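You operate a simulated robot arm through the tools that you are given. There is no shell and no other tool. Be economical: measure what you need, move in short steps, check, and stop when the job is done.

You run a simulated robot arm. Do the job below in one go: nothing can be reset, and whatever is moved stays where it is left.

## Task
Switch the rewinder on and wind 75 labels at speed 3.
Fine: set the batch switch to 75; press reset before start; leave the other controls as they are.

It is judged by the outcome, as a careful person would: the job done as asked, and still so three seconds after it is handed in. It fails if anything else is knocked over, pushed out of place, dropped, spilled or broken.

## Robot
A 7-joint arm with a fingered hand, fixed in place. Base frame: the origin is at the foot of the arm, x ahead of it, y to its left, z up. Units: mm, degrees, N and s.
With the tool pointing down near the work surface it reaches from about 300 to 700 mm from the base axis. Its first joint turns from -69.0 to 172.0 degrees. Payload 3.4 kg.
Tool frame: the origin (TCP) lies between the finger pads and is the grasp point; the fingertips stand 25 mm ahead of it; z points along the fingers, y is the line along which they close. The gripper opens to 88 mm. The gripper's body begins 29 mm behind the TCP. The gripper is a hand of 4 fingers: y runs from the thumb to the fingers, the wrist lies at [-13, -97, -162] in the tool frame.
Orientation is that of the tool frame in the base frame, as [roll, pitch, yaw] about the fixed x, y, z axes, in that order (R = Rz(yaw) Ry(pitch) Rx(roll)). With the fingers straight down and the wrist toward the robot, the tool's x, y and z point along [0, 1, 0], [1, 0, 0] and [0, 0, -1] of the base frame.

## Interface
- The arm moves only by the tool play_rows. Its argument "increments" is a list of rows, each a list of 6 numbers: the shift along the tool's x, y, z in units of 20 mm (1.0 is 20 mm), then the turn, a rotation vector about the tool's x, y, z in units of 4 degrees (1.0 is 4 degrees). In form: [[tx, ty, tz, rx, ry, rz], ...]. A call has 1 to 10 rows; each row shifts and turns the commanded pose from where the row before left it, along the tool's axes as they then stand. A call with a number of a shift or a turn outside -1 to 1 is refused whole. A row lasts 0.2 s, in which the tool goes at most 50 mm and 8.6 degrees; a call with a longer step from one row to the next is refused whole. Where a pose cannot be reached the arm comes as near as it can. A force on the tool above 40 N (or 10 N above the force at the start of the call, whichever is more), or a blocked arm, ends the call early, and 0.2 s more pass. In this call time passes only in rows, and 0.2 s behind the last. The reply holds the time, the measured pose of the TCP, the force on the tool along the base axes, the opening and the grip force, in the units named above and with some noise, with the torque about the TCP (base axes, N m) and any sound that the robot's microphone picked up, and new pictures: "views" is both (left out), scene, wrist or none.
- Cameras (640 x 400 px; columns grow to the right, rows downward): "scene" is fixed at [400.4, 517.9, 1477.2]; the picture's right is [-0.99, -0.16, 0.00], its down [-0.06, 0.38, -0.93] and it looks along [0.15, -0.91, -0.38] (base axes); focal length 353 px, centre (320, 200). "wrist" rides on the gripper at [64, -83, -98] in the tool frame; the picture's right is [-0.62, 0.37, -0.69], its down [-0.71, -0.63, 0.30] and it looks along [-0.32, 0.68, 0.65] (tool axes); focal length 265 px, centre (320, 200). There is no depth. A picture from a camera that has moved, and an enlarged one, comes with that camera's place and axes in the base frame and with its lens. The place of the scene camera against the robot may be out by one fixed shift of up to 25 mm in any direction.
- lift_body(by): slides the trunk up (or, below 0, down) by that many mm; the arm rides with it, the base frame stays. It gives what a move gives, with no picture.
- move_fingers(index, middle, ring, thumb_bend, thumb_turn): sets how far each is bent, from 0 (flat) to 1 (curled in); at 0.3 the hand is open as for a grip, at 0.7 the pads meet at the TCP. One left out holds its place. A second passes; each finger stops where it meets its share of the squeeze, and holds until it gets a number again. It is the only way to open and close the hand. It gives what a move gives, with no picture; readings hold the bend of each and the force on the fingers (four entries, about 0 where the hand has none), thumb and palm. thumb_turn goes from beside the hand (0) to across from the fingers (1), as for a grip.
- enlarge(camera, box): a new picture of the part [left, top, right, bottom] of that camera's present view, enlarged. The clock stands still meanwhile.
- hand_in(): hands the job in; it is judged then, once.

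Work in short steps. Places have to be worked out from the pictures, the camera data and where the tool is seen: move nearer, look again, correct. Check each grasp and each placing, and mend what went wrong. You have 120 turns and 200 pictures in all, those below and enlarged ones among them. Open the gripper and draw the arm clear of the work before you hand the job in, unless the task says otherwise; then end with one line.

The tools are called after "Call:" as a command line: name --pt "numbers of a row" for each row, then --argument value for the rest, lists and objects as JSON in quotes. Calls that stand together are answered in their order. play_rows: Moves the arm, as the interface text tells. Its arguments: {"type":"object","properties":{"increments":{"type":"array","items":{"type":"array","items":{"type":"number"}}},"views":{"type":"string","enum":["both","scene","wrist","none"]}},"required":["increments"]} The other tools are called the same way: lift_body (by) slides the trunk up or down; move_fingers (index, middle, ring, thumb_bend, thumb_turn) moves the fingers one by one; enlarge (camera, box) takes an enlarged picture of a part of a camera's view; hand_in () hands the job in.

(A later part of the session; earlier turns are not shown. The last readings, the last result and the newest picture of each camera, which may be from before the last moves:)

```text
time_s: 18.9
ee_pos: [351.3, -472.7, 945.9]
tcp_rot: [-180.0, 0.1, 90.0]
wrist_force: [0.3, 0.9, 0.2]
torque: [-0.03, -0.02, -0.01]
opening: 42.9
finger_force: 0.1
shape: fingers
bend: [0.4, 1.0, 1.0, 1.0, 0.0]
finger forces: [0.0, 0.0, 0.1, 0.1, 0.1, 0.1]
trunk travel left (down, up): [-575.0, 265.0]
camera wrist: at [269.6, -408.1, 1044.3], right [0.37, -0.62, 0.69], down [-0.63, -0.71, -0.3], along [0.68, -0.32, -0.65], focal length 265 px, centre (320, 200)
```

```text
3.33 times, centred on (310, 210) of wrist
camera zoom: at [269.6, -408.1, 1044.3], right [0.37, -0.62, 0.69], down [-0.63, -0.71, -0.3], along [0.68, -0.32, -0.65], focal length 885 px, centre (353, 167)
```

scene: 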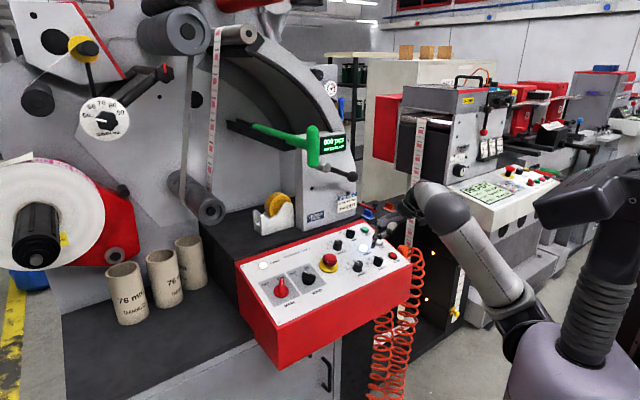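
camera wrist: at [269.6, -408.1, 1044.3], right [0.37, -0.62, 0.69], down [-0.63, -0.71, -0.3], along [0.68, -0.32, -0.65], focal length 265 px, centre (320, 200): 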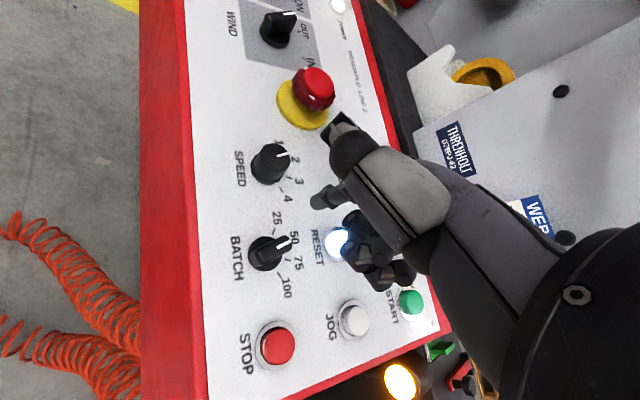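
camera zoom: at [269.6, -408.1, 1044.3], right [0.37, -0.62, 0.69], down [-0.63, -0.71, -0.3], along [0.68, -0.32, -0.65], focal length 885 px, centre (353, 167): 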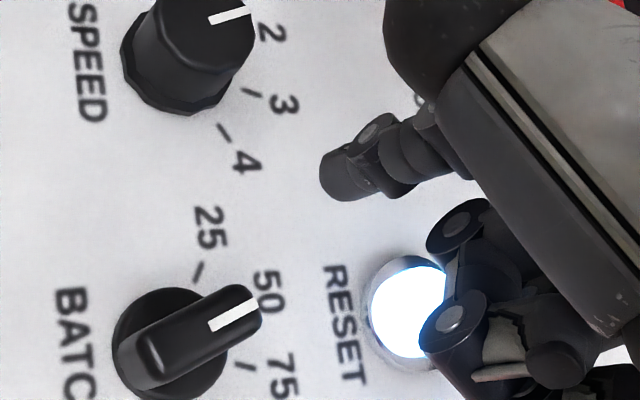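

BATCH's axis is near (373,-482) with the face near z=855, and the tip is about 42 mm below the TCP. I'll position on the trailing side of its nose and lower.

Call:
play_rows --pt "0.25 -0.2 0 0 0 0" --pt "0 0 1 0 0 0" --pt "0 0 1 0 0 0" --views "none"

Call:
enlarge --camera "scene" --box '[320, 215, 420, 285]'

Call:
enlarge --camera "wrist" --box '[220, 150, 400, 270]'

```text
time_s: 19.8
ee_pos: [347.7, -466.3, 906.3]
tcp_rot: [-180.0, 0.0, 90.0]
wrist_force: [0.4, -0.5, 0.4]
torque: [-0.01, -0.04, 0.0]
opening: 42.6
finger_force: 0.1
shape: fingers
bend: [0.4, 1.0, 1.0, 1.0, 0.0]
finger forces: [0.0, 0.0, 0.0, 0.0, 0.0, 0.1]
trunk travel left (down, up): [-575.0, 265.0]
```

```text
5.71 times, centred on (370, 250) of scene
camera zoom: at [400.4, 517.9, 1477.2], right [-0.99, -0.16, 0.0], down [-0.06, 0.38, -0.93], along [0.15, -0.91, -0.38], focal length 2016 px, centre (34, -86)
```

zoom: 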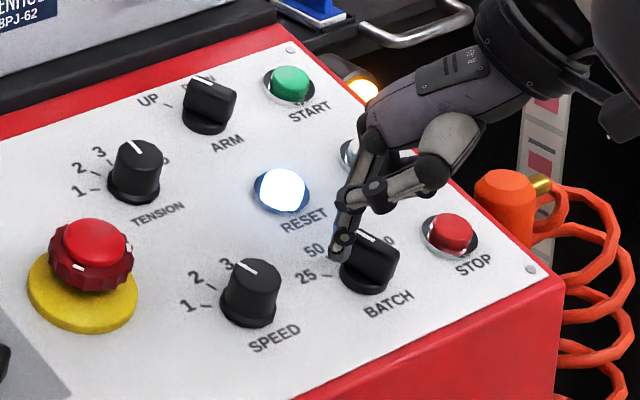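

```text
3.33 times, centred on (310, 210) of wrist
camera zoom: at [265.2, -402.2, 1004.7], right [0.37, -0.62, 0.69], down [-0.63, -0.71, -0.3], along [0.68, -0.32, -0.65], focal length 885 px, centre (353, 167)
```

zoom: 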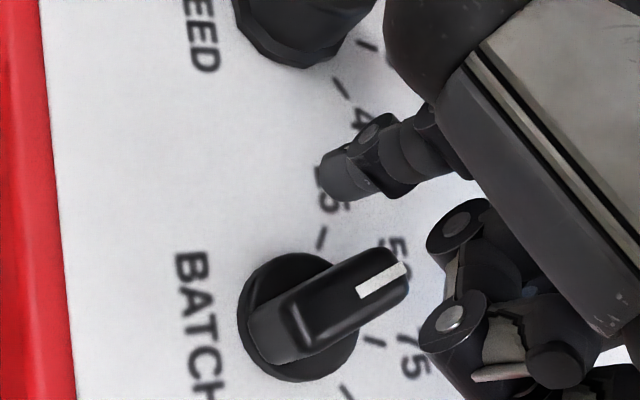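

The tip is just off the trailing side of the bar. I'll push about 20 mm in small steps.

Call:
play_rows --pt "-0.3 -0.4 0 0 0 0" --pt "-0.3 -0.4 0 0 0 0" --views "none"

Call:
enlarge --camera "wrist" --box '[220, 150, 400, 270]'

```text
time_s: 20.4
ee_pos: [332.6, -476.7, 907.6]
tcp_rot: [-180.0, 0.0, 90.1]
wrist_force: [2.2, 2.8, 0.2]
torque: [0.08, -0.04, 0.12]
opening: 41.3
finger_force: 1.6
shape: fingers
bend: [0.36, 1.0, 1.0, 1.0, 0.0]
finger forces: [3.4, 0.0, 0.0, 0.0, 0.0, 0.0]
trunk travel left (down, up): [-575.0, 265.0]
```

```text
3.33 times, centred on (310, 210) of wrist
camera zoom: at [250.0, -412.8, 1005.3], right [0.37, -0.62, 0.69], down [-0.63, -0.72, -0.3], along [0.68, -0.32, -0.65], focal length 885 px, centre (353, 167)
```

zoom: 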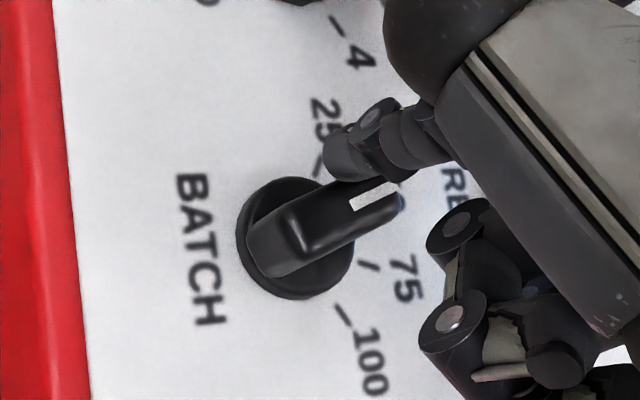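

Contact is made and the bar is starting to turn. I'll continue in small pushes toward 75.

Call:
play_rows --pt "-0.3 -0.3 0 0 0 0" --pt "-0.2 -0.25 0 0 0 0" --views "none"

Call:
enlarge --camera "wrist" --box '[220, 150, 400, 270]'

```text
time_s: 20.9
ee_pos: [320.5, -488.4, 908.0]
tcp_rot: [180.0, 0.1, 90.0]
wrist_force: [3.0, 2.2, 6.5]
torque: [0.09, -0.35, 0.05]
opening: 40.9
finger_force: 3.6
shape: fingers
bend: [0.32, 1.0, 1.0, 1.0, 0.0]
finger forces: [7.5, 0.1, 0.0, 0.1, 0.1, 0.0]
trunk travel left (down, up): [-575.0, 265.0]
```

```text
3.33 times, centred on (310, 210) of wrist
camera zoom: at [238.2, -423.0, 1005.9], right [0.37, -0.62, 0.69], down [-0.63, -0.71, -0.3], along [0.68, -0.33, -0.65], focal length 885 px, centre (353, 167)
```

zoom: 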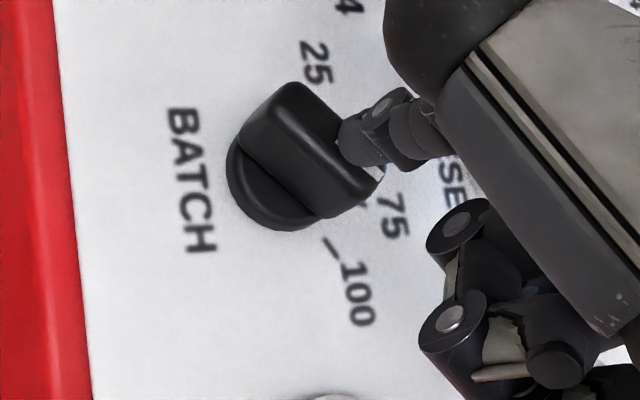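

It may have gone past 75. I'll back off and look.

Call:
play_rows --pt "0.5 0.6 0 0 0 0" --pt "0 0 -1 0 0 0" --pt "0 0 -1 0 0 0" --views "none"

Call:
enlarge --camera "wrist" --box '[200, 150, 380, 270]'

Call:
enlarge --camera "scene" --box '[320, 215, 420, 285]'

```text
time_s: 21.8
ee_pos: [332.0, -478.5, 947.0]
tcp_rot: [-180.0, 0.0, 89.9]
wrist_force: [-0.2, 0.2, -0.6]
torque: [0.0, 0.02, 0.0]
opening: 42.4
finger_force: 0.0
shape: fingers
bend: [0.4, 1.0, 1.0, 1.0, 0.0]
finger forces: [0.0, 0.0, 0.1, 0.1, 0.1, 0.0]
trunk travel left (down, up): [-575.0, 265.0]
```

```text
3.33 times, centred on (290, 210) of wrist
camera zoom: at [250.4, -413.0, 1045.3], right [0.37, -0.62, 0.69], down [-0.63, -0.71, -0.3], along [0.68, -0.32, -0.65], focal length 885 px, centre (420, 167)
```

zoom: 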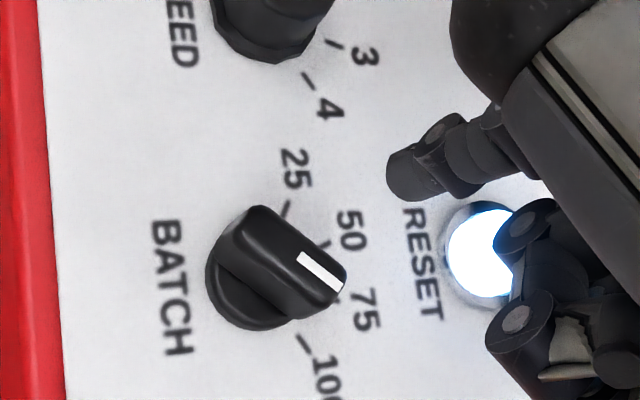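

```text
5.71 times, centred on (370, 250) of scene
camera zoom: at [400.4, 517.9, 1477.2], right [-0.99, -0.16, 0.0], down [-0.06, 0.38, -0.93], along [0.15, -0.91, -0.38], focal length 2016 px, centre (34, -86)
```

zoom: 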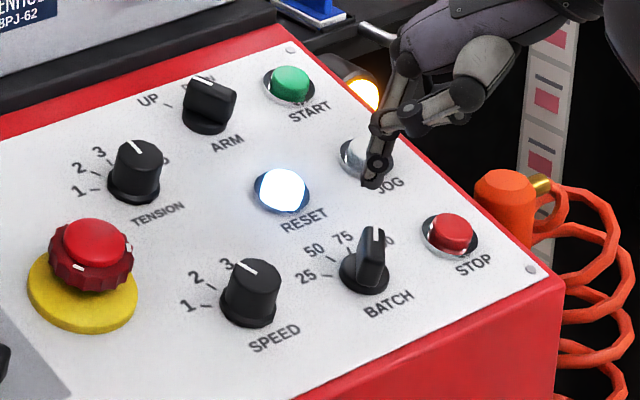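

BATCH now appears to be at 100, two steps on. I'll come from the other side of the nose and push back one step of about 8 mm.

Call:
play_rows --pt "-0.25 -1 0 0 0 0" --pt "-0.25 -0.9 0 0 0 0" --pt "0 0 1 0 0 0" --pt "0 0 0.95 0 0 0" --views "none"

Call:
enlarge --camera "wrist" --box '[220, 130, 400, 250]'

Call:
enlarge --camera "scene" --box '[320, 215, 420, 285]'

```text
time_s: 22.8
ee_pos: [293.8, -487.6, 908.0]
tcp_rot: [-179.9, 0.0, 90.0]
wrist_force: [0.0, 0.4, -0.3]
torque: [0.01, 0.01, 0.03]
opening: 42.5
finger_force: 0.1
shape: fingers
bend: [0.4, 1.0, 1.0, 1.0, 0.0]
finger forces: [0.0, 0.1, 0.1, 0.0, 0.0, 0.0]
trunk travel left (down, up): [-575.0, 265.0]
```

```text
3.33 times, centred on (310, 190) of wrist
camera zoom: at [212.4, -423.5, 1005.8], right [0.37, -0.62, 0.69], down [-0.63, -0.71, -0.3], along [0.68, -0.32, -0.65], focal length 885 px, centre (353, 233)
```

zoom: 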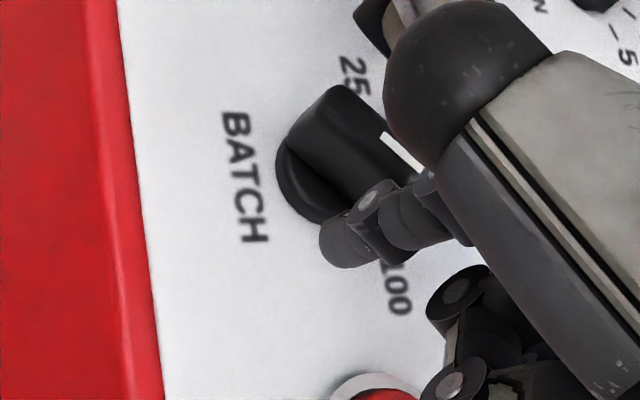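

```text
5.71 times, centred on (370, 250) of scene
camera zoom: at [400.4, 517.9, 1477.2], right [-0.99, -0.16, 0.0], down [-0.06, 0.38, -0.93], along [0.15, -0.91, -0.38], focal length 2016 px, centre (34, -86)
```

zoom: 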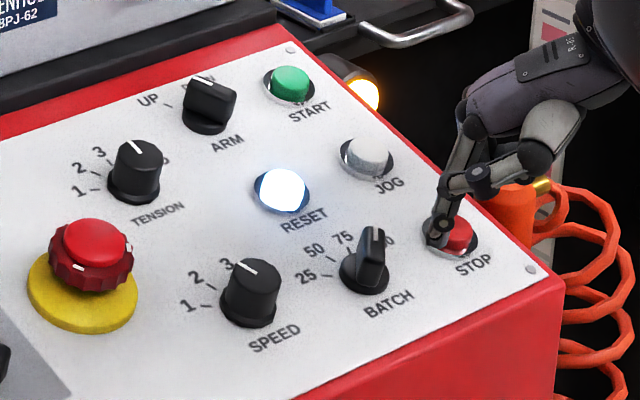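

The fingertip sits on the far side of the bar. I'll push gently along +x.

Call:
play_rows --pt "0 0.4 0 0 0 0" --pt "-0.1 0.35 0 0 0 0" --views "none"

Call:
enlarge --camera "scene" --box '[320, 215, 420, 285]'

```text
time_s: 23.4
ee_pos: [309.1, -489.0, 906.8]
tcp_rot: [179.9, 0.0, 90.0]
wrist_force: [-0.7, 0.4, 0.0]
torque: [0.01, -0.01, 0.01]
opening: 42.7
finger_force: 0.2
shape: fingers
bend: [0.4, 1.0, 1.0, 1.0, 0.0]
finger forces: [0.1, 0.0, 0.1, 0.1, 0.0, 0.0]
trunk travel left (down, up): [-575.0, 265.0]
```

```text
5.71 times, centred on (370, 250) of scene
camera zoom: at [400.4, 517.9, 1477.2], right [-0.99, -0.16, 0.0], down [-0.06, 0.38, -0.93], along [0.15, -0.91, -0.38], focal length 2016 px, centre (34, -86)
```

zoom: 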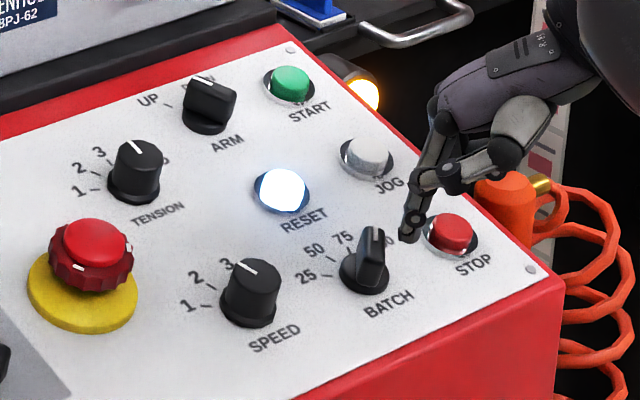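

There is still a gap of about 8 mm, so I'll go on in small steps.

Call:
play_rows --pt "0 0.4 0 0 0 0" --pt "0 0.3 0 0 0 0" --views "none"

Call:
enlarge --camera "scene" --box '[320, 215, 420, 285]'

```text
time_s: 23.9
ee_pos: [322.9, -489.3, 907.9]
tcp_rot: [179.9, 0.0, 90.0]
wrist_force: [-3.4, -0.6, 2.2]
torque: [-0.03, 0.01, 0.01]
opening: 43.9
finger_force: 2.2
shape: fingers
bend: [0.45, 1.0, 1.0, 1.0, 0.0]
finger forces: [4.2, 0.0, 0.0, 0.0, 0.1, 0.0]
trunk travel left (down, up): [-575.0, 265.0]
```

```text
5.71 times, centred on (370, 250) of scene
camera zoom: at [400.4, 517.9, 1477.2], right [-0.99, -0.16, 0.0], down [-0.06, 0.38, -0.93], along [0.15, -0.91, -0.38], focal length 2016 px, centre (34, -86)
```

zoom: 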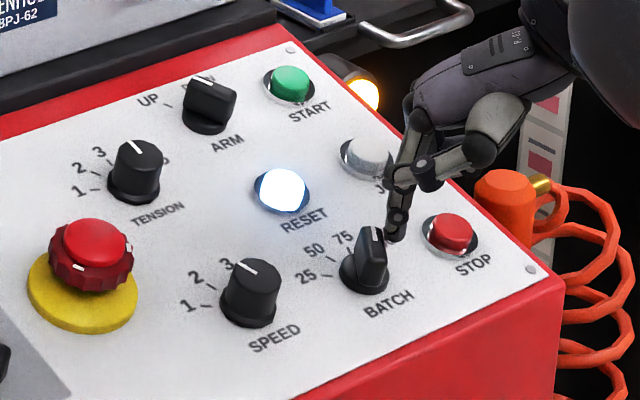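

It has made contact and begun turning. I'll give it small pushes with checks.

Call:
play_rows --pt "0 0.3 0 0 0 0" --views "none"

Call:
enlarge --camera "scene" --box '[350, 225, 410, 275]'

```text
time_s: 24.4
ee_pos: [328.6, -491.3, 909.1]
tcp_rot: [179.9, 0.0, 89.9]
wrist_force: [-7.3, -2.3, 4.8]
torque: [-0.02, -0.01, -0.06]
opening: 44.8
finger_force: 3.8
shape: fingers
bend: [0.48, 1.0, 1.0, 1.0, 0.0]
finger forces: [7.9, 0.1, 0.1, 0.0, 0.0, 0.0]
trunk travel left (down, up): [-575.0, 265.0]
```

```text
8.00 times, centred on (380, 250) of scene
camera zoom: at [400.4, 517.9, 1477.2], right [-0.99, -0.16, 0.0], down [-0.06, 0.38, -0.93], along [0.15, -0.91, -0.38], focal length 2823 px, centre (-160, -200)
```

zoom: 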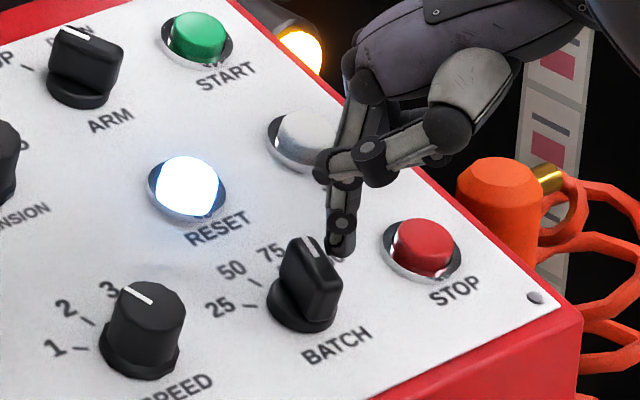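

The pointer looks near 75. I'll back off along -x, lift and check.

Call:
play_rows --pt "0 -0.8 0 0 0 0" --pt "0 0 -1 0 0 0" --pt "0 0 -1 0 0 0" --views "none"

Call:
enlarge --camera "scene" --box '[350, 225, 410, 275]'

Call:
enlarge --camera "wrist" --box '[220, 130, 400, 250]'

```text
time_s: 25.1
ee_pos: [312.7, -489.2, 948.6]
tcp_rot: [-180.0, -0.1, 90.0]
wrist_force: [-0.1, 0.3, -0.3]
torque: [0.02, 0.01, 0.0]
opening: 42.8
finger_force: 0.2
shape: fingers
bend: [0.4, 1.0, 1.0, 1.0, 0.0]
finger forces: [0.1, 0.1, 0.0, 0.1, 0.0, 0.0]
trunk travel left (down, up): [-575.0, 265.0]
```

```text
8.00 times, centred on (380, 250) of scene
camera zoom: at [400.4, 517.9, 1477.2], right [-0.99, -0.16, 0.0], down [-0.06, 0.38, -0.93], along [0.15, -0.91, -0.38], focal length 2823 px, centre (-160, -200)
```

zoom: 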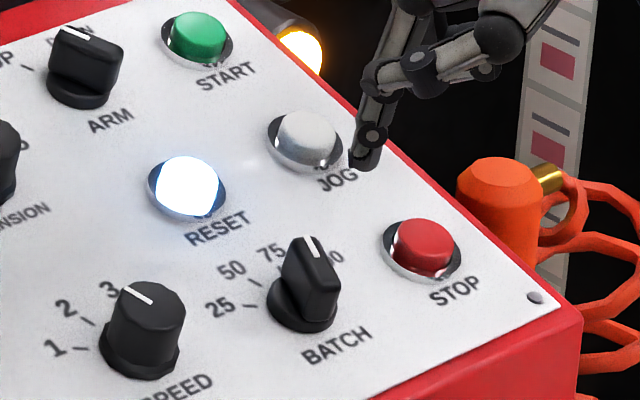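

```text
3.33 times, centred on (310, 190) of wrist
camera zoom: at [231.0, -425.1, 1046.3], right [0.37, -0.62, 0.69], down [-0.63, -0.71, -0.31], along [0.68, -0.32, -0.65], focal length 885 px, centre (353, 233)
```

zoom: 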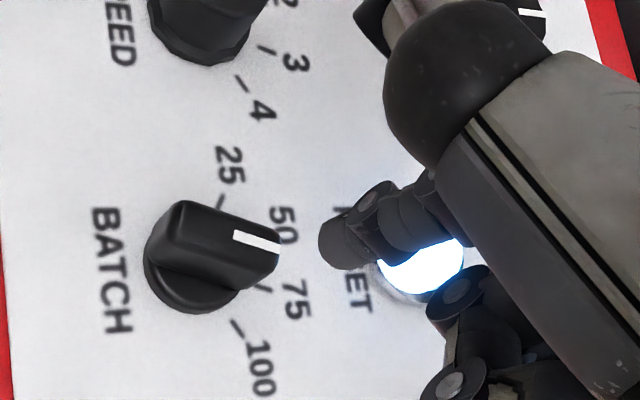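

BATCH now points straight at the 75 tick. SPEED is round, centred near (440,-438), so I'll move above it, form a pinch and tilt the tool to the panel normal.

Call:
play_rows --pt "0 0 -1 0 0 0" --pt "0 0 -1 0 0 0" --pt "0.4 1 0 0 0 0" --pt "0.4 1 0 0 0 0" --pt "0.4 1 0 0 0 0" --pt "0.5 1 0 0 0 0" --pt "0.4 1 0 0 0 0" --pt "0.4 1 0 0 0 0" --pt "0 0.35 0 -0.8 -0.97 0" --pt "0 0 0 -0.8 -0.97 0" --views "none"

Call:
move_fingers --index 0.35 --middle 0.35 --ring 1 --thumb_bend 0.35 --thumb_turn 1

Call:
enlarge --camera "scene" --box '[300, 190, 420, 285]'

Call:
enlarge --camera "wrist" --box '[130, 100, 450, 400]'

```text
time_s: 27.4
ee_pos: [439.6, -440.2, 987.6]
tcp_rot: [173.4, 7.9, 89.5]
wrist_force: [0.0, 0.6, -0.6]
torque: [0.06, 0.03, -0.02]
opening: 42.9
finger_force: 0.0
shape: fingers
bend: [0.4, 1.0, 1.0, 1.0, 0.0]
finger forces: [0.0, 0.0, 0.2, 0.1, 0.0, 0.0]
trunk travel left (down, up): [-575.0, 265.0]
```

```text
time_s: 28.4
ee_pos: [439.7, -439.5, 987.6]
tcp_rot: [173.6, 7.8, 89.6]
wrist_force: [0.5, -0.6, 0.4]
torque: [0.02, 0.03, -0.01]
opening: 73.9
finger_force: 0.1
shape: fingers
bend: [0.35, 0.35, 1.0, 0.35, 0.98]
finger forces: [0.1, 0.0, 0.1, 0.0, 0.1, 0.0]
trunk travel left (down, up): [-575.0, 265.0]
```

```text
4.21 times, centred on (360, 238) of scene
camera zoom: at [400.4, 517.9, 1477.2], right [-0.99, -0.16, 0.0], down [-0.06, 0.38, -0.93], along [0.15, -0.91, -0.38], focal length 1486 px, centre (152, 42)
```

zoom: 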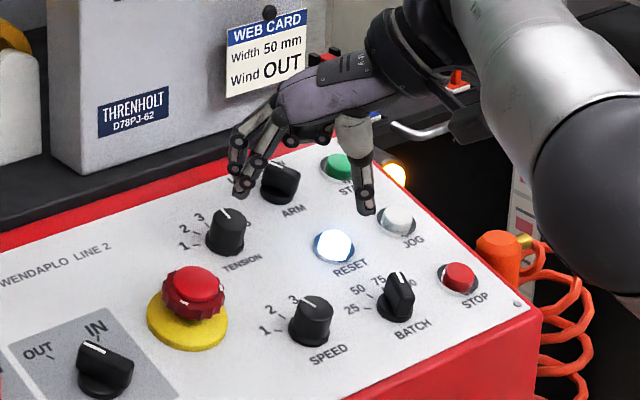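

```text
1.33 times, centred on (290, 250) of wrist
camera zoom: at [348.3, -363.6, 1066.5], right [0.28, -0.52, 0.81], down [-0.6, -0.75, -0.27], along [0.75, -0.4, -0.52], focal length 354 px, centre (360, 133)
```

zoom: 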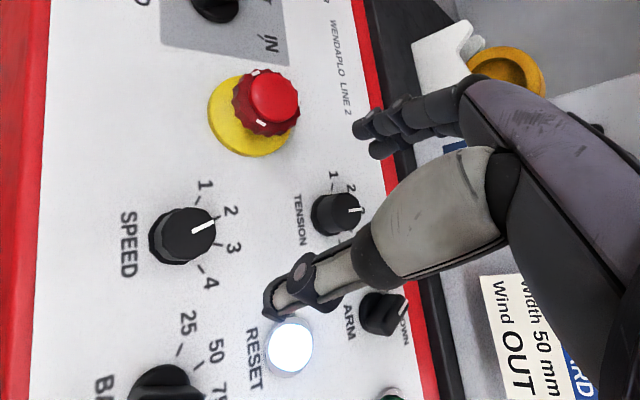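

The pinch is formed. I'll shift onto the knob axis, pre-rotate counter-clockwise by 20° and descend partway.

Call:
play_rows --pt "0.95 -0.75 0 0 0 0" --pt "0 0 0 0 0 -1" --pt "0 0 0 0 0 -1" --pt "0 0 0 0 0 -1" --pt "0 0 0 0 0 -1" --pt "0 0 0 0 0 -1" --pt "0 0 1 0 0 0" --pt "0 0 1 0 0 0" --views "none"

Call:
enlarge --camera "scene" --box '[300, 190, 420, 285]'

Call:
enlarge --camera "wrist" --box '[130, 100, 450, 400]'

```text
time_s: 30.1
ee_pos: [430.9, -426.7, 944.3]
tcp_rot: [176.5, 9.5, 109.7]
wrist_force: [0.5, 0.0, 0.0]
torque: [0.0, -0.01, 0.01]
opening: 74.0
finger_force: 0.1
shape: fingers
bend: [0.35, 0.35, 1.0, 0.35, 0.98]
finger forces: [0.1, 0.0, 0.0, 0.1, 0.0, 0.1]
trunk travel left (down, up): [-575.0, 265.0]
```

```text
4.21 times, centred on (360, 238) of scene
camera zoom: at [400.4, 517.9, 1477.2], right [-0.99, -0.16, 0.0], down [-0.06, 0.38, -0.93], along [0.15, -0.91, -0.38], focal length 1486 px, centre (152, 42)
```

zoom: 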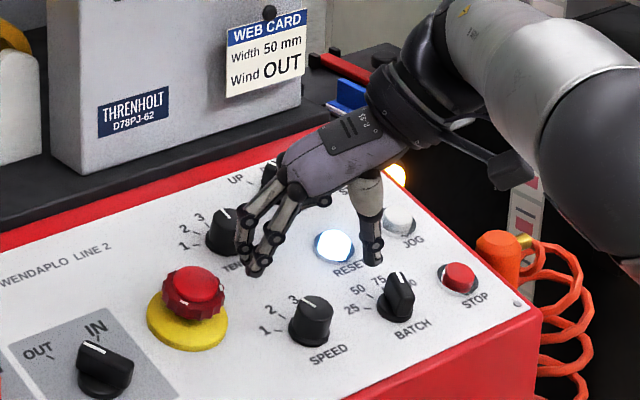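

```text
1.33 times, centred on (290, 250) of wrist
camera zoom: at [321.6, -382.7, 1024.9], right [0.47, -0.35, 0.81], down [-0.32, -0.92, -0.22], along [0.82, -0.15, -0.55], focal length 354 px, centre (360, 133)
```

zoom: 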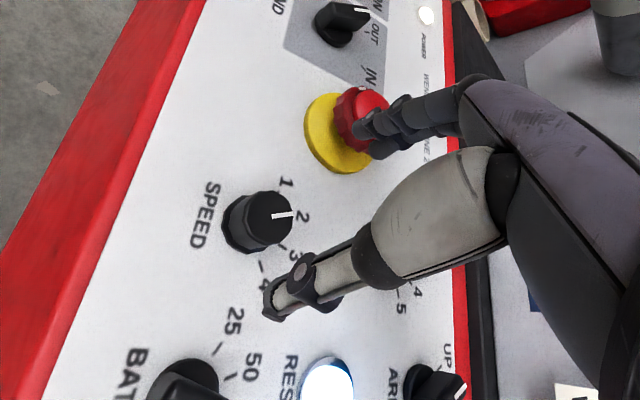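

The hand is centred over SPEED. I'll narrow the opening to stay clear of the E-stop and BATCH, then descend and check.

Call:
move_fingers --index 0.45 --middle 0.45 --thumb_bend 0.45

Call:
play_rows --pt "0 0 0.6 0 0 0" --pt "0 0 0.6 0 0 0" --pt "0 0 0.5 0 0 0" --views "none"

Call:
enlarge --camera "scene" --box '[310, 210, 410, 285]'

Call:
enlarge --camera "wrist" --box '[180, 100, 420, 300]'

```text
time_s: 31.1
ee_pos: [430.1, -427.3, 943.2]
tcp_rot: [176.7, 9.5, 109.8]
wrist_force: [-0.5, 0.4, 0.8]
torque: [0.0, -0.02, -0.01]
opening: 53.0
finger_force: 0.1
shape: fingers
bend: [0.45, 0.45, 1.0, 0.45, 0.99]
finger forces: [0.0, 0.0, 0.1, 0.1, 0.0, 0.0]
trunk travel left (down, up): [-575.0, 265.0]
```

```text
time_s: 31.9
ee_pos: [434.9, -432.2, 910.3]
tcp_rot: [176.6, 9.5, 109.8]
wrist_force: [0.4, 0.6, 0.2]
torque: [-0.01, 0.01, 0.01]
opening: 53.1
finger_force: 0.0
shape: fingers
bend: [0.45, 0.45, 1.0, 0.45, 0.99]
finger forces: [0.0, 0.0, 0.0, 0.1, 0.1, 0.0]
trunk travel left (down, up): [-575.0, 265.0]
```

```text
5.33 times, centred on (360, 248) of scene
camera zoom: at [400.4, 517.9, 1477.2], right [-0.99, -0.16, 0.0], down [-0.06, 0.38, -0.93], along [0.15, -0.91, -0.38], focal length 1882 px, centre (107, -53)
```

zoom: 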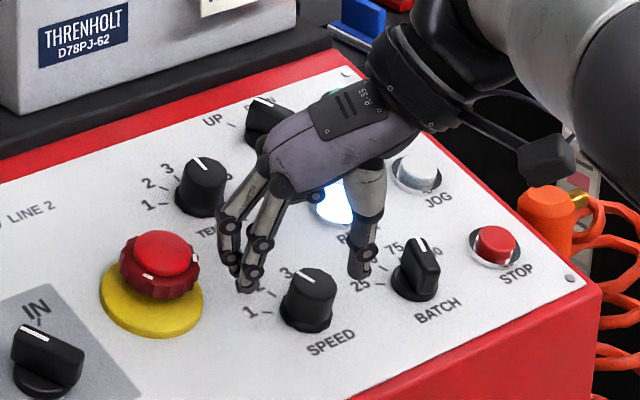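

```text
2.00 times, centred on (300, 200) of wrist
camera zoom: at [325.8, -387.1, 991.6], right [0.47, -0.35, 0.81], down [-0.32, -0.92, -0.22], along [0.82, -0.15, -0.55], focal length 531 px, centre (360, 200)
```

zoom: 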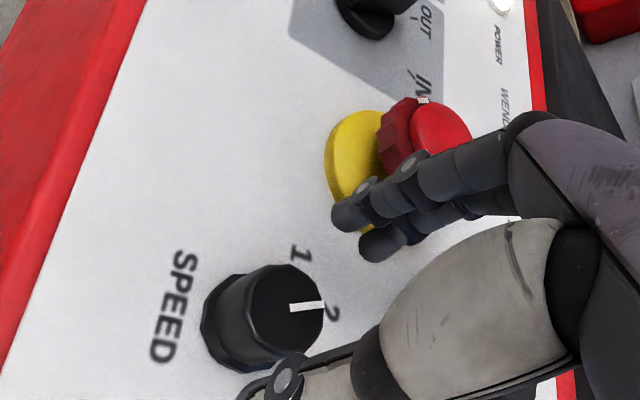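

The wrist view confirms SPEED's axis lies under the TCP, and the tips are higher than I assumed. I'll descend 20 mm more.

Call:
play_rows --pt "0 0 0.4 0 0 0" --pt "0 0 0.4 0 0 0" --pt "0 0 0.2 0 0 0" --views "none"

Call:
enlarge --camera "scene" --box '[310, 210, 410, 285]'

```text
time_s: 32.8
ee_pos: [435.5, -433.2, 891.8]
tcp_rot: [176.5, 9.7, 109.8]
wrist_force: [-0.5, 0.4, 6.8]
torque: [0.0, -0.24, 0.04]
opening: 52.9
finger_force: 3.8
shape: fingers
bend: [0.45, 0.44, 1.0, 0.45, 0.99]
finger forces: [0.0, 6.1, 0.0, 0.0, 0.0, 0.0]
trunk travel left (down, up): [-575.0, 265.0]
```

```text
5.33 times, centred on (360, 248) of scene
camera zoom: at [400.4, 517.9, 1477.2], right [-0.99, -0.16, 0.0], down [-0.06, 0.38, -0.93], along [0.15, -0.91, -0.38], focal length 1882 px, centre (107, -53)
```

zoom: 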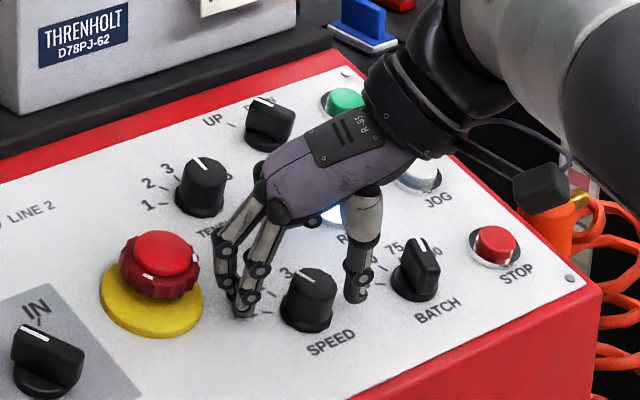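

The middle finger touched the panel at 6 N. I'll back up 4 mm and close the pinch.

Call:
play_rows --pt "0 0 -0.25 0 0 0" --views "none"

Call:
move_fingers --index 0.62 --middle 0.62 --thumb_bend 0.62

Call:
enlarge --camera "scene" --box '[310, 210, 410, 285]'

Call:
enlarge --camera "wrist" --box '[180, 100, 420, 300]'

```text
time_s: 33.1
ee_pos: [435.5, -433.0, 896.0]
tcp_rot: [176.7, 9.5, 109.8]
wrist_force: [-0.2, -0.7, 0.2]
torque: [0.01, -0.01, 0.01]
opening: 52.9
finger_force: 0.0
shape: fingers
bend: [0.45, 0.45, 1.0, 0.45, 0.99]
finger forces: [0.0, 0.0, 0.0, 0.0, 0.0, 0.1]
trunk travel left (down, up): [-575.0, 265.0]
```

```text
time_s: 34.1
ee_pos: [435.2, -433.6, 896.7]
tcp_rot: [176.4, 9.6, 109.6]
wrist_force: [-4.3, -1.4, -0.5]
torque: [-0.04, 0.07, -0.03]
opening: 22.9
finger_force: 2.6
shape: fingers
bend: [0.61, 0.62, 1.0, 0.57, 1.0]
finger forces: [0.1, 0.0, 0.0, 0.0, 4.5, 0.1]
trunk travel left (down, up): [-575.0, 265.0]
```

```text
5.33 times, centred on (360, 248) of scene
camera zoom: at [400.4, 517.9, 1477.2], right [-0.99, -0.16, 0.0], down [-0.06, 0.38, -0.93], along [0.15, -0.91, -0.38], focal length 1882 px, centre (107, -53)
```

zoom: 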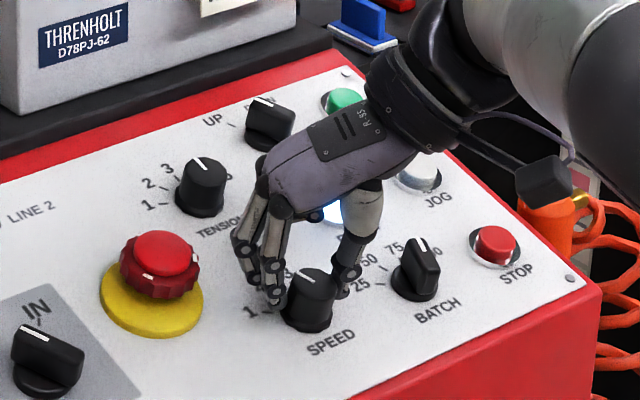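

```text
2.00 times, centred on (300, 200) of wrist
camera zoom: at [326.0, -389.5, 977.3], right [0.47, -0.36, 0.81], down [-0.32, -0.92, -0.22], along [0.82, -0.15, -0.55], focal length 531 px, centre (360, 200)
```

zoom: 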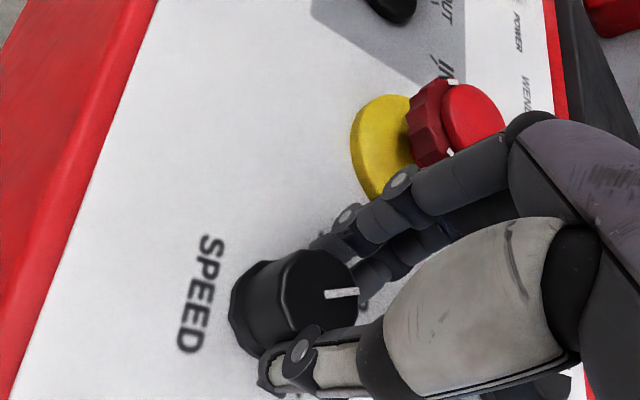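

The grip sits off-centre toward the far side of the knob. I'll open slightly, shift about 12 mm toward the user side and close again.

Call:
move_fingers --index 0.45 --middle 0.45 --thumb_bend 0.42

Call:
play_rows --pt "0.6 -0.2 0 0 0 0" --views "none"

Call:
move_fingers --index 0.65 --middle 0.65 --thumb_bend 0.6

Call:
enlarge --camera "scene" --box '[310, 210, 410, 285]'

Call:
enlarge --camera "wrist" --box '[180, 100, 420, 300]'

```text
time_s: 35.1
ee_pos: [435.0, -432.1, 896.5]
tcp_rot: [176.5, 9.5, 109.7]
wrist_force: [-0.5, -0.5, -0.3]
torque: [-0.02, 0.03, -0.01]
opening: 55.4
finger_force: 0.1
shape: fingers
bend: [0.45, 0.45, 1.0, 0.42, 0.99]
finger forces: [0.1, 0.0, 0.0, 0.1, 0.1, 0.1]
trunk travel left (down, up): [-575.0, 265.0]
```

```text
time_s: 35.5
ee_pos: [427.8, -422.9, 894.7]
tcp_rot: [176.6, 9.5, 109.7]
wrist_force: [0.2, 0.3, -0.2]
torque: [0.0, 0.0, 0.0]
opening: 55.3
finger_force: 0.0
shape: fingers
bend: [0.45, 0.45, 1.0, 0.42, 0.99]
finger forces: [0.1, 0.1, 0.0, 0.0, 0.0, 0.0]
trunk travel left (down, up): [-575.0, 265.0]
```

```text
time_s: 36.5
ee_pos: [427.8, -423.2, 893.6]
tcp_rot: [176.7, 9.4, 109.8]
wrist_force: [1.5, 0.8, 0.4]
torque: [0.06, -0.08, 0.0]
opening: 17.8
finger_force: 2.5
shape: fingers
bend: [0.64, 0.61, 1.0, 0.58, 1.0]
finger forces: [0.5, 3.2, 0.0, 0.0, 1.5, 0.0]
trunk travel left (down, up): [-575.0, 265.0]
```

```text
5.33 times, centred on (360, 248) of scene
camera zoom: at [400.4, 517.9, 1477.2], right [-0.99, -0.16, 0.0], down [-0.06, 0.38, -0.93], along [0.15, -0.91, -0.38], focal length 1882 px, centre (107, -53)
```

zoom: 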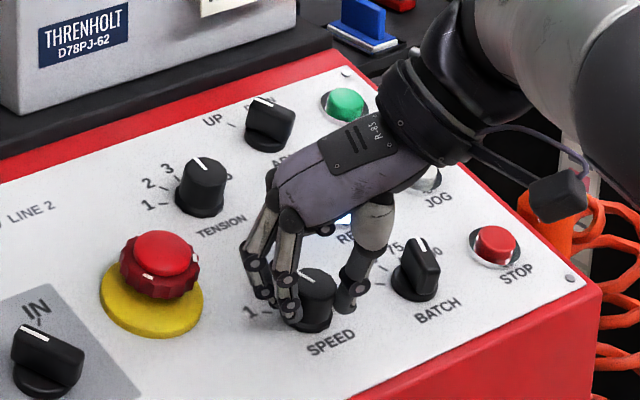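

```text
2.00 times, centred on (300, 200) of wrist
camera zoom: at [319.3, -378.8, 975.5], right [0.47, -0.35, 0.81], down [-0.32, -0.92, -0.22], along [0.82, -0.15, -0.55], focal length 531 px, centre (360, 200)
```

zoom: 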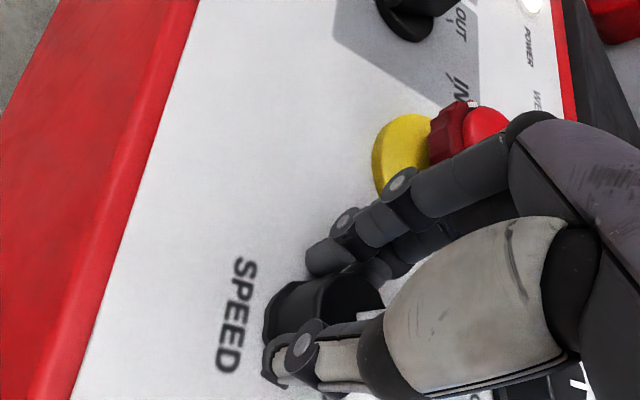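

The knob now sits between the thumb and middle finger. I'll tighten the squeeze and read the forces.

Call:
move_fingers --index 0.72 --middle 0.8 --thumb_bend 0.8

Call:
enlarge --camera "wrist" --box '[220, 160, 400, 300]'

```text
time_s: 37.5
ee_pos: [427.0, -422.5, 893.9]
tcp_rot: [176.6, 9.5, 109.8]
wrist_force: [-0.7, 1.4, -3.7]
torque: [0.04, 0.0, 0.03]
opening: 11.4
finger_force: 13.4
shape: fingers
bend: [0.71, 0.61, 1.0, 0.65, 1.0]
finger forces: [4.9, 8.9, 0.0, 0.0, 12.5, 0.0]
trunk travel left (down, up): [-575.0, 265.0]
```

```text
2.86 times, centred on (310, 230) of wrist
camera zoom: at [318.9, -379.1, 975.3], right [0.47, -0.35, 0.81], down [-0.32, -0.92, -0.22], along [0.82, -0.15, -0.55], focal length 758 px, centre (349, 114)
```

zoom: 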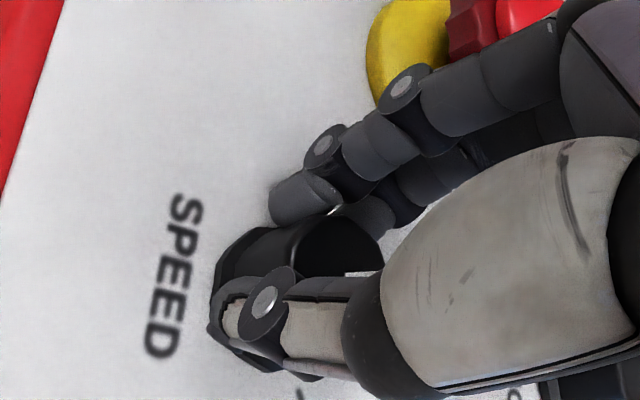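

All three contacts hold firmly at 5, 9 and 12 N. I'll rotate clockwise 40° about the knob.

Call:
play_rows --pt "0 0.02 0 0 0 1" --pt "0 0.02 0 0 0 1" --pt "0 0.02 0 0 0 1" --pt "0 0.02 0 0 0 1" --pt "0 0.02 0 0 0 1" --pt "0 0.02 0 0 0 1" --pt "0 0.02 0 0 0 1" --pt "0 0.02 0 0 0 1" --pt "0 0.02 0 0 0 1" --pt "0 0.02 0 0 0 1" --views "none"

Call:
enlarge --camera "scene" --box '[310, 210, 410, 285]'

Call:
enlarge --camera "wrist" --box '[180, 130, 420, 310]'

```text
time_s: 39.8
ee_pos: [431.6, -422.7, 895.0]
tcp_rot: [171.3, 5.0, 69.5]
wrist_force: [4.2, -0.6, 3.3]
torque: [-0.11, -0.16, 0.07]
opening: 9.5
finger_force: 14.3
shape: fingers
bend: [0.71, 0.6, 1.0, 0.66, 1.0]
finger forces: [5.7, 11.6, 0.1, 0.1, 11.3, 0.0]
trunk travel left (down, up): [-575.0, 265.0]
```

```text
5.33 times, centred on (360, 248) of scene
camera zoom: at [400.4, 517.9, 1477.2], right [-0.99, -0.16, 0.0], down [-0.06, 0.38, -0.93], along [0.15, -0.91, -0.38], focal length 1882 px, centre (107, -53)
```

zoom: 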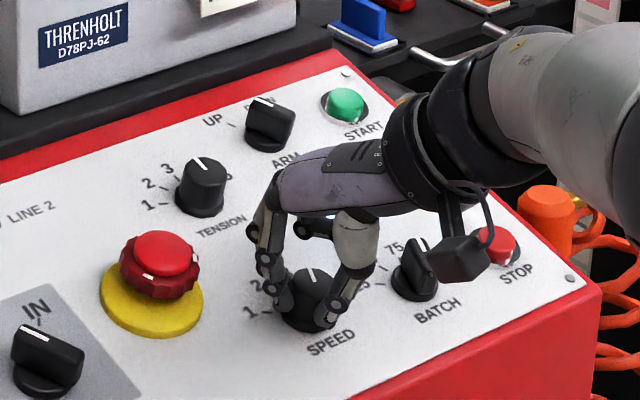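

```text
2.22 times, centred on (300, 220) of wrist
camera zoom: at [367.1, -321.8, 972.6], right [0.05, -0.61, 0.79], down [-0.8, -0.5, -0.33], along [0.6, -0.62, -0.51], focal length 590 px, centre (364, 156)
```

zoom: 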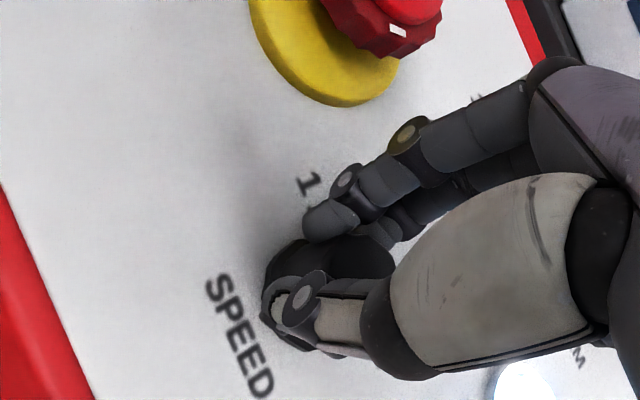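

The pointer now looks near 3. I'll release, lift along the axis and check.

Call:
move_fingers --index 0.45 --middle 0.45 --thumb_bend 0.42

Call:
play_rows --pt "0 0 -1 0 0 0" --pt "0 0 -1 0 0 0" --pt "0 0 -1 0 0 0" --pt "0 -0.5 -1 0 0 0" --views "none"

Call:
enlarge --camera "scene" --box '[310, 210, 410, 285]'

Call:
enlarge --camera "wrist" --box '[180, 130, 420, 330]'

```text
time_s: 40.8
ee_pos: [431.0, -422.6, 894.4]
tcp_rot: [171.3, 5.1, 69.7]
wrist_force: [0.4, -0.1, 0.5]
torque: [0.02, -0.01, 0.01]
opening: 55.2
finger_force: 0.0
shape: fingers
bend: [0.45, 0.45, 1.0, 0.42, 0.99]
finger forces: [0.0, 0.1, 0.0, 0.0, 0.1, 0.0]
trunk travel left (down, up): [-575.0, 265.0]
```

```text
time_s: 41.8
ee_pos: [412.4, -407.5, 971.3]
tcp_rot: [171.3, 5.1, 69.6]
wrist_force: [-0.1, 0.3, 0.8]
torque: [0.01, -0.04, 0.0]
opening: 55.1
finger_force: 0.2
shape: fingers
bend: [0.45, 0.45, 1.0, 0.42, 0.99]
finger forces: [0.0, 0.0, 0.0, 0.1, 0.1, 0.1]
trunk travel left (down, up): [-575.0, 265.0]
```

```text
5.33 times, centred on (360, 248) of scene
camera zoom: at [400.4, 517.9, 1477.2], right [-0.99, -0.16, 0.0], down [-0.06, 0.38, -0.93], along [0.15, -0.91, -0.38], focal length 1882 px, centre (107, -53)
```

zoom: 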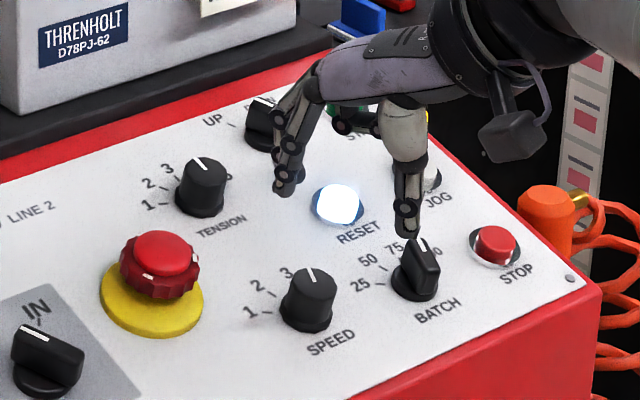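

```text
2.00 times, centred on (300, 230) of wrist
camera zoom: at [347.8, -307.4, 1049.7], right [0.05, -0.61, 0.79], down [-0.8, -0.5, -0.33], along [0.6, -0.62, -0.51], focal length 531 px, centre (360, 140)
```

zoom: 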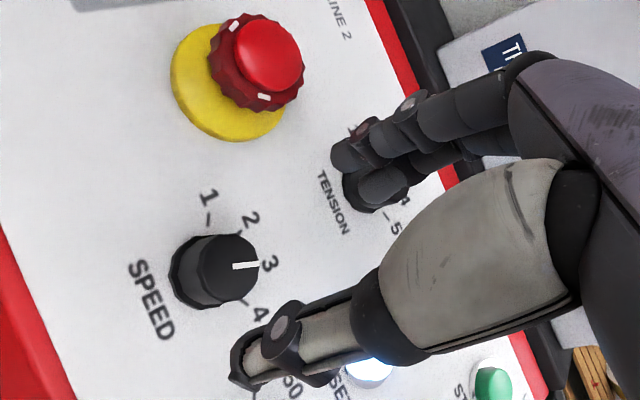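

SPEED points at 3 and BATCH at 75. Now for RESET, I'll form the pointing hand again and yaw clockwise so the hand faces straight along the panel.

Call:
move_fingers --index 0.4 --middle 1 --ring 1 --thumb_bend 1 --thumb_turn 0

Call:
play_rows --pt "0 0 -0.5 0 0 1" --pt "0 0 0 0 0 1" --pt "0 0 0 0 0 1" --pt "0 0 0 0 0 1" --pt "0 0 0 0 0 1" --pt "0 0 0 0 0 1" --pt "0 0 0 0 0 1" --pt "0 0 0 0 0 0.5" --views "none"

Call:
play_rows --pt "-0.75 0.4 0 0 0 0" --pt "-0.75 0.4 0 0 0 0" --pt "-0.75 0.4 0 0 0 0" --pt "-0.75 0.4 0.3 0 0 0" --pt "-0.75 0.3 0.8 0 0 0"

Call:
enlarge --camera "scene" --box '[310, 210, 410, 285]'

```text
time_s: 42.8
ee_pos: [412.6, -409.1, 971.1]
tcp_rot: [171.3, 4.9, 69.6]
wrist_force: [0.8, -0.7, 0.0]
torque: [-0.02, 0.01, 0.0]
opening: 42.6
finger_force: 0.0
shape: fingers
bend: [0.4, 1.0, 1.0, 1.0, 0.0]
finger forces: [0.0, 0.1, 0.1, 0.0, 0.0, 0.0]
trunk travel left (down, up): [-575.0, 265.0]
```

```text
time_s: 44.5
ee_pos: [409.7, -410.9, 976.2]
tcp_rot: [170.6, -0.5, 39.5]
wrist_force: [-0.3, -0.3, -0.6]
torque: [0.01, 0.01, 0.01]
opening: 42.6
finger_force: 0.1
shape: fingers
bend: [0.4, 1.0, 1.0, 1.0, 0.0]
finger forces: [0.0, 0.0, 0.0, 0.0, 0.1, 0.0]
trunk travel left (down, up): [-575.0, 265.0]
```

```text
time_s: 45.8
ee_pos: [380.8, -488.3, 965.7]
tcp_rot: [169.9, 0.0, 40.1]
wrist_force: [0.1, -0.5, 0.4]
torque: [-0.02, 0.0, -0.01]
opening: 42.6
finger_force: 0.0
shape: fingers
bend: [0.4, 1.0, 1.0, 1.0, 0.0]
finger forces: [0.1, 0.0, 0.0, 0.1, 0.0, 0.1]
trunk travel left (down, up): [-575.0, 265.0]
camera wrist: at [369.1, -370.5, 1047.9], right [-0.32, -0.58, 0.75], down [-0.91, -0.03, -0.41], along [0.26, -0.81, -0.52], focal length 265 px, centre (320, 200)
```

scene: 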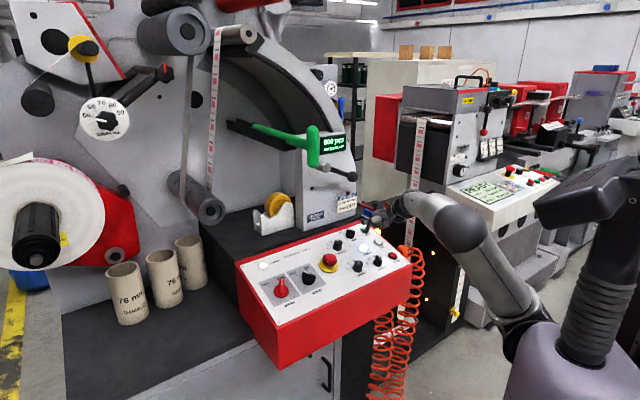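
wrist: 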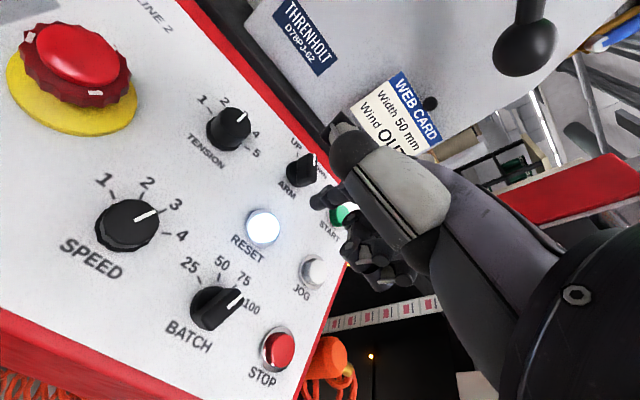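

```text
5.33 times, centred on (360, 248) of scene
camera zoom: at [400.4, 517.9, 1477.2], right [-0.99, -0.16, 0.0], down [-0.06, 0.38, -0.93], along [0.15, -0.91, -0.38], focal length 1882 px, centre (107, -53)
```

zoom: 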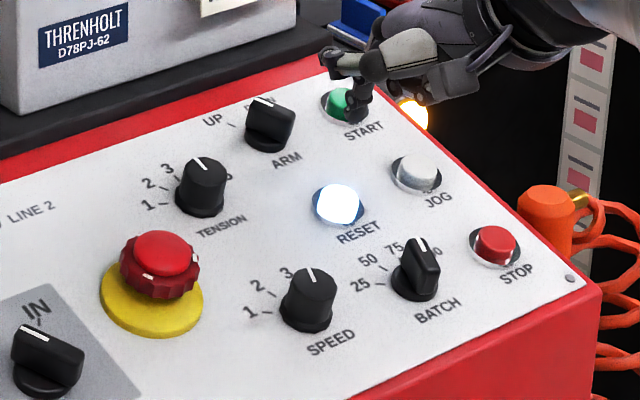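

The view confirms the layout, and RESET works out about 58 mm straight below the fingertip. I'll descend 45 mm and check alignment, and also zoom on the knobs.

Call:
enlarge --camera "wrist" --box '[60, 160, 300, 350]'

Call:
play_rows --pt "-0.12 0 0.8 0 0 0" --pt "0 0 0.8 0 0 0" --pt "0 0 0.6 0 0 0" --views "wrist"

Call:
enlarge --camera "scene" --box '[330, 210, 400, 260]'

```text
2.11 times, centred on (180, 255) of wrist
camera zoom: at [369.1, -370.5, 1047.9], right [-0.32, -0.58, 0.75], down [-0.91, -0.03, -0.41], along [0.26, -0.81, -0.52], focal length 559 px, centre (615, 84)
```

zoom: 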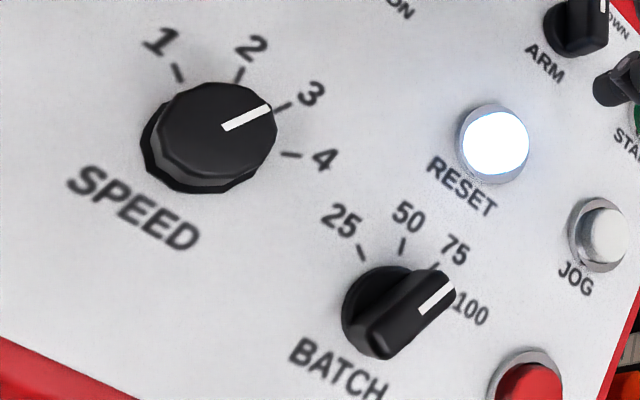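

```text
time_s: 46.5
ee_pos: [384.7, -494.6, 923.5]
tcp_rot: [169.9, 0.0, 40.1]
wrist_force: [0.3, -0.2, 0.3]
torque: [0.0, 0.01, -0.02]
opening: 42.4
finger_force: 0.1
shape: fingers
bend: [0.4, 1.0, 1.0, 1.0, 0.0]
finger forces: [0.0, 0.0, 0.0, 0.0, 0.1, 0.1]
trunk travel left (down, up): [-575.0, 265.0]
camera wrist: at [371.8, -377.6, 1004.9], right [-0.32, -0.58, 0.75], down [-0.91, -0.03, -0.41], along [0.26, -0.81, -0.52], focal length 265 px, centre (320, 200)
```

wrist: 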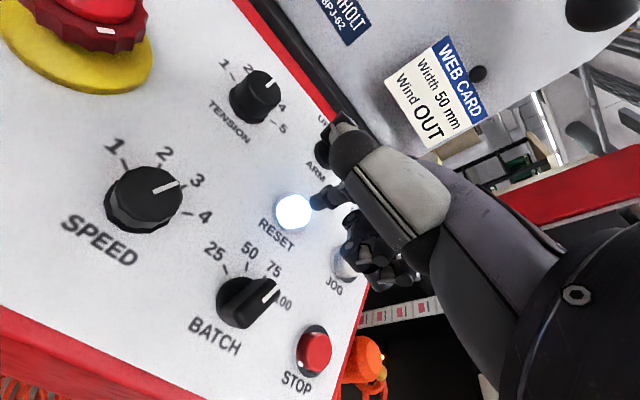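

```text
8.00 times, centred on (365, 235) of scene
camera zoom: at [400.4, 517.9, 1477.2], right [-0.99, -0.16, 0.0], down [-0.06, 0.38, -0.93], along [0.15, -0.91, -0.38], focal length 2823 px, centre (-40, -80)
```

zoom: 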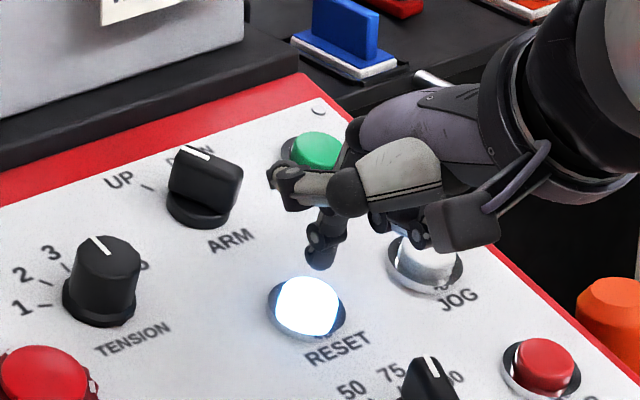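

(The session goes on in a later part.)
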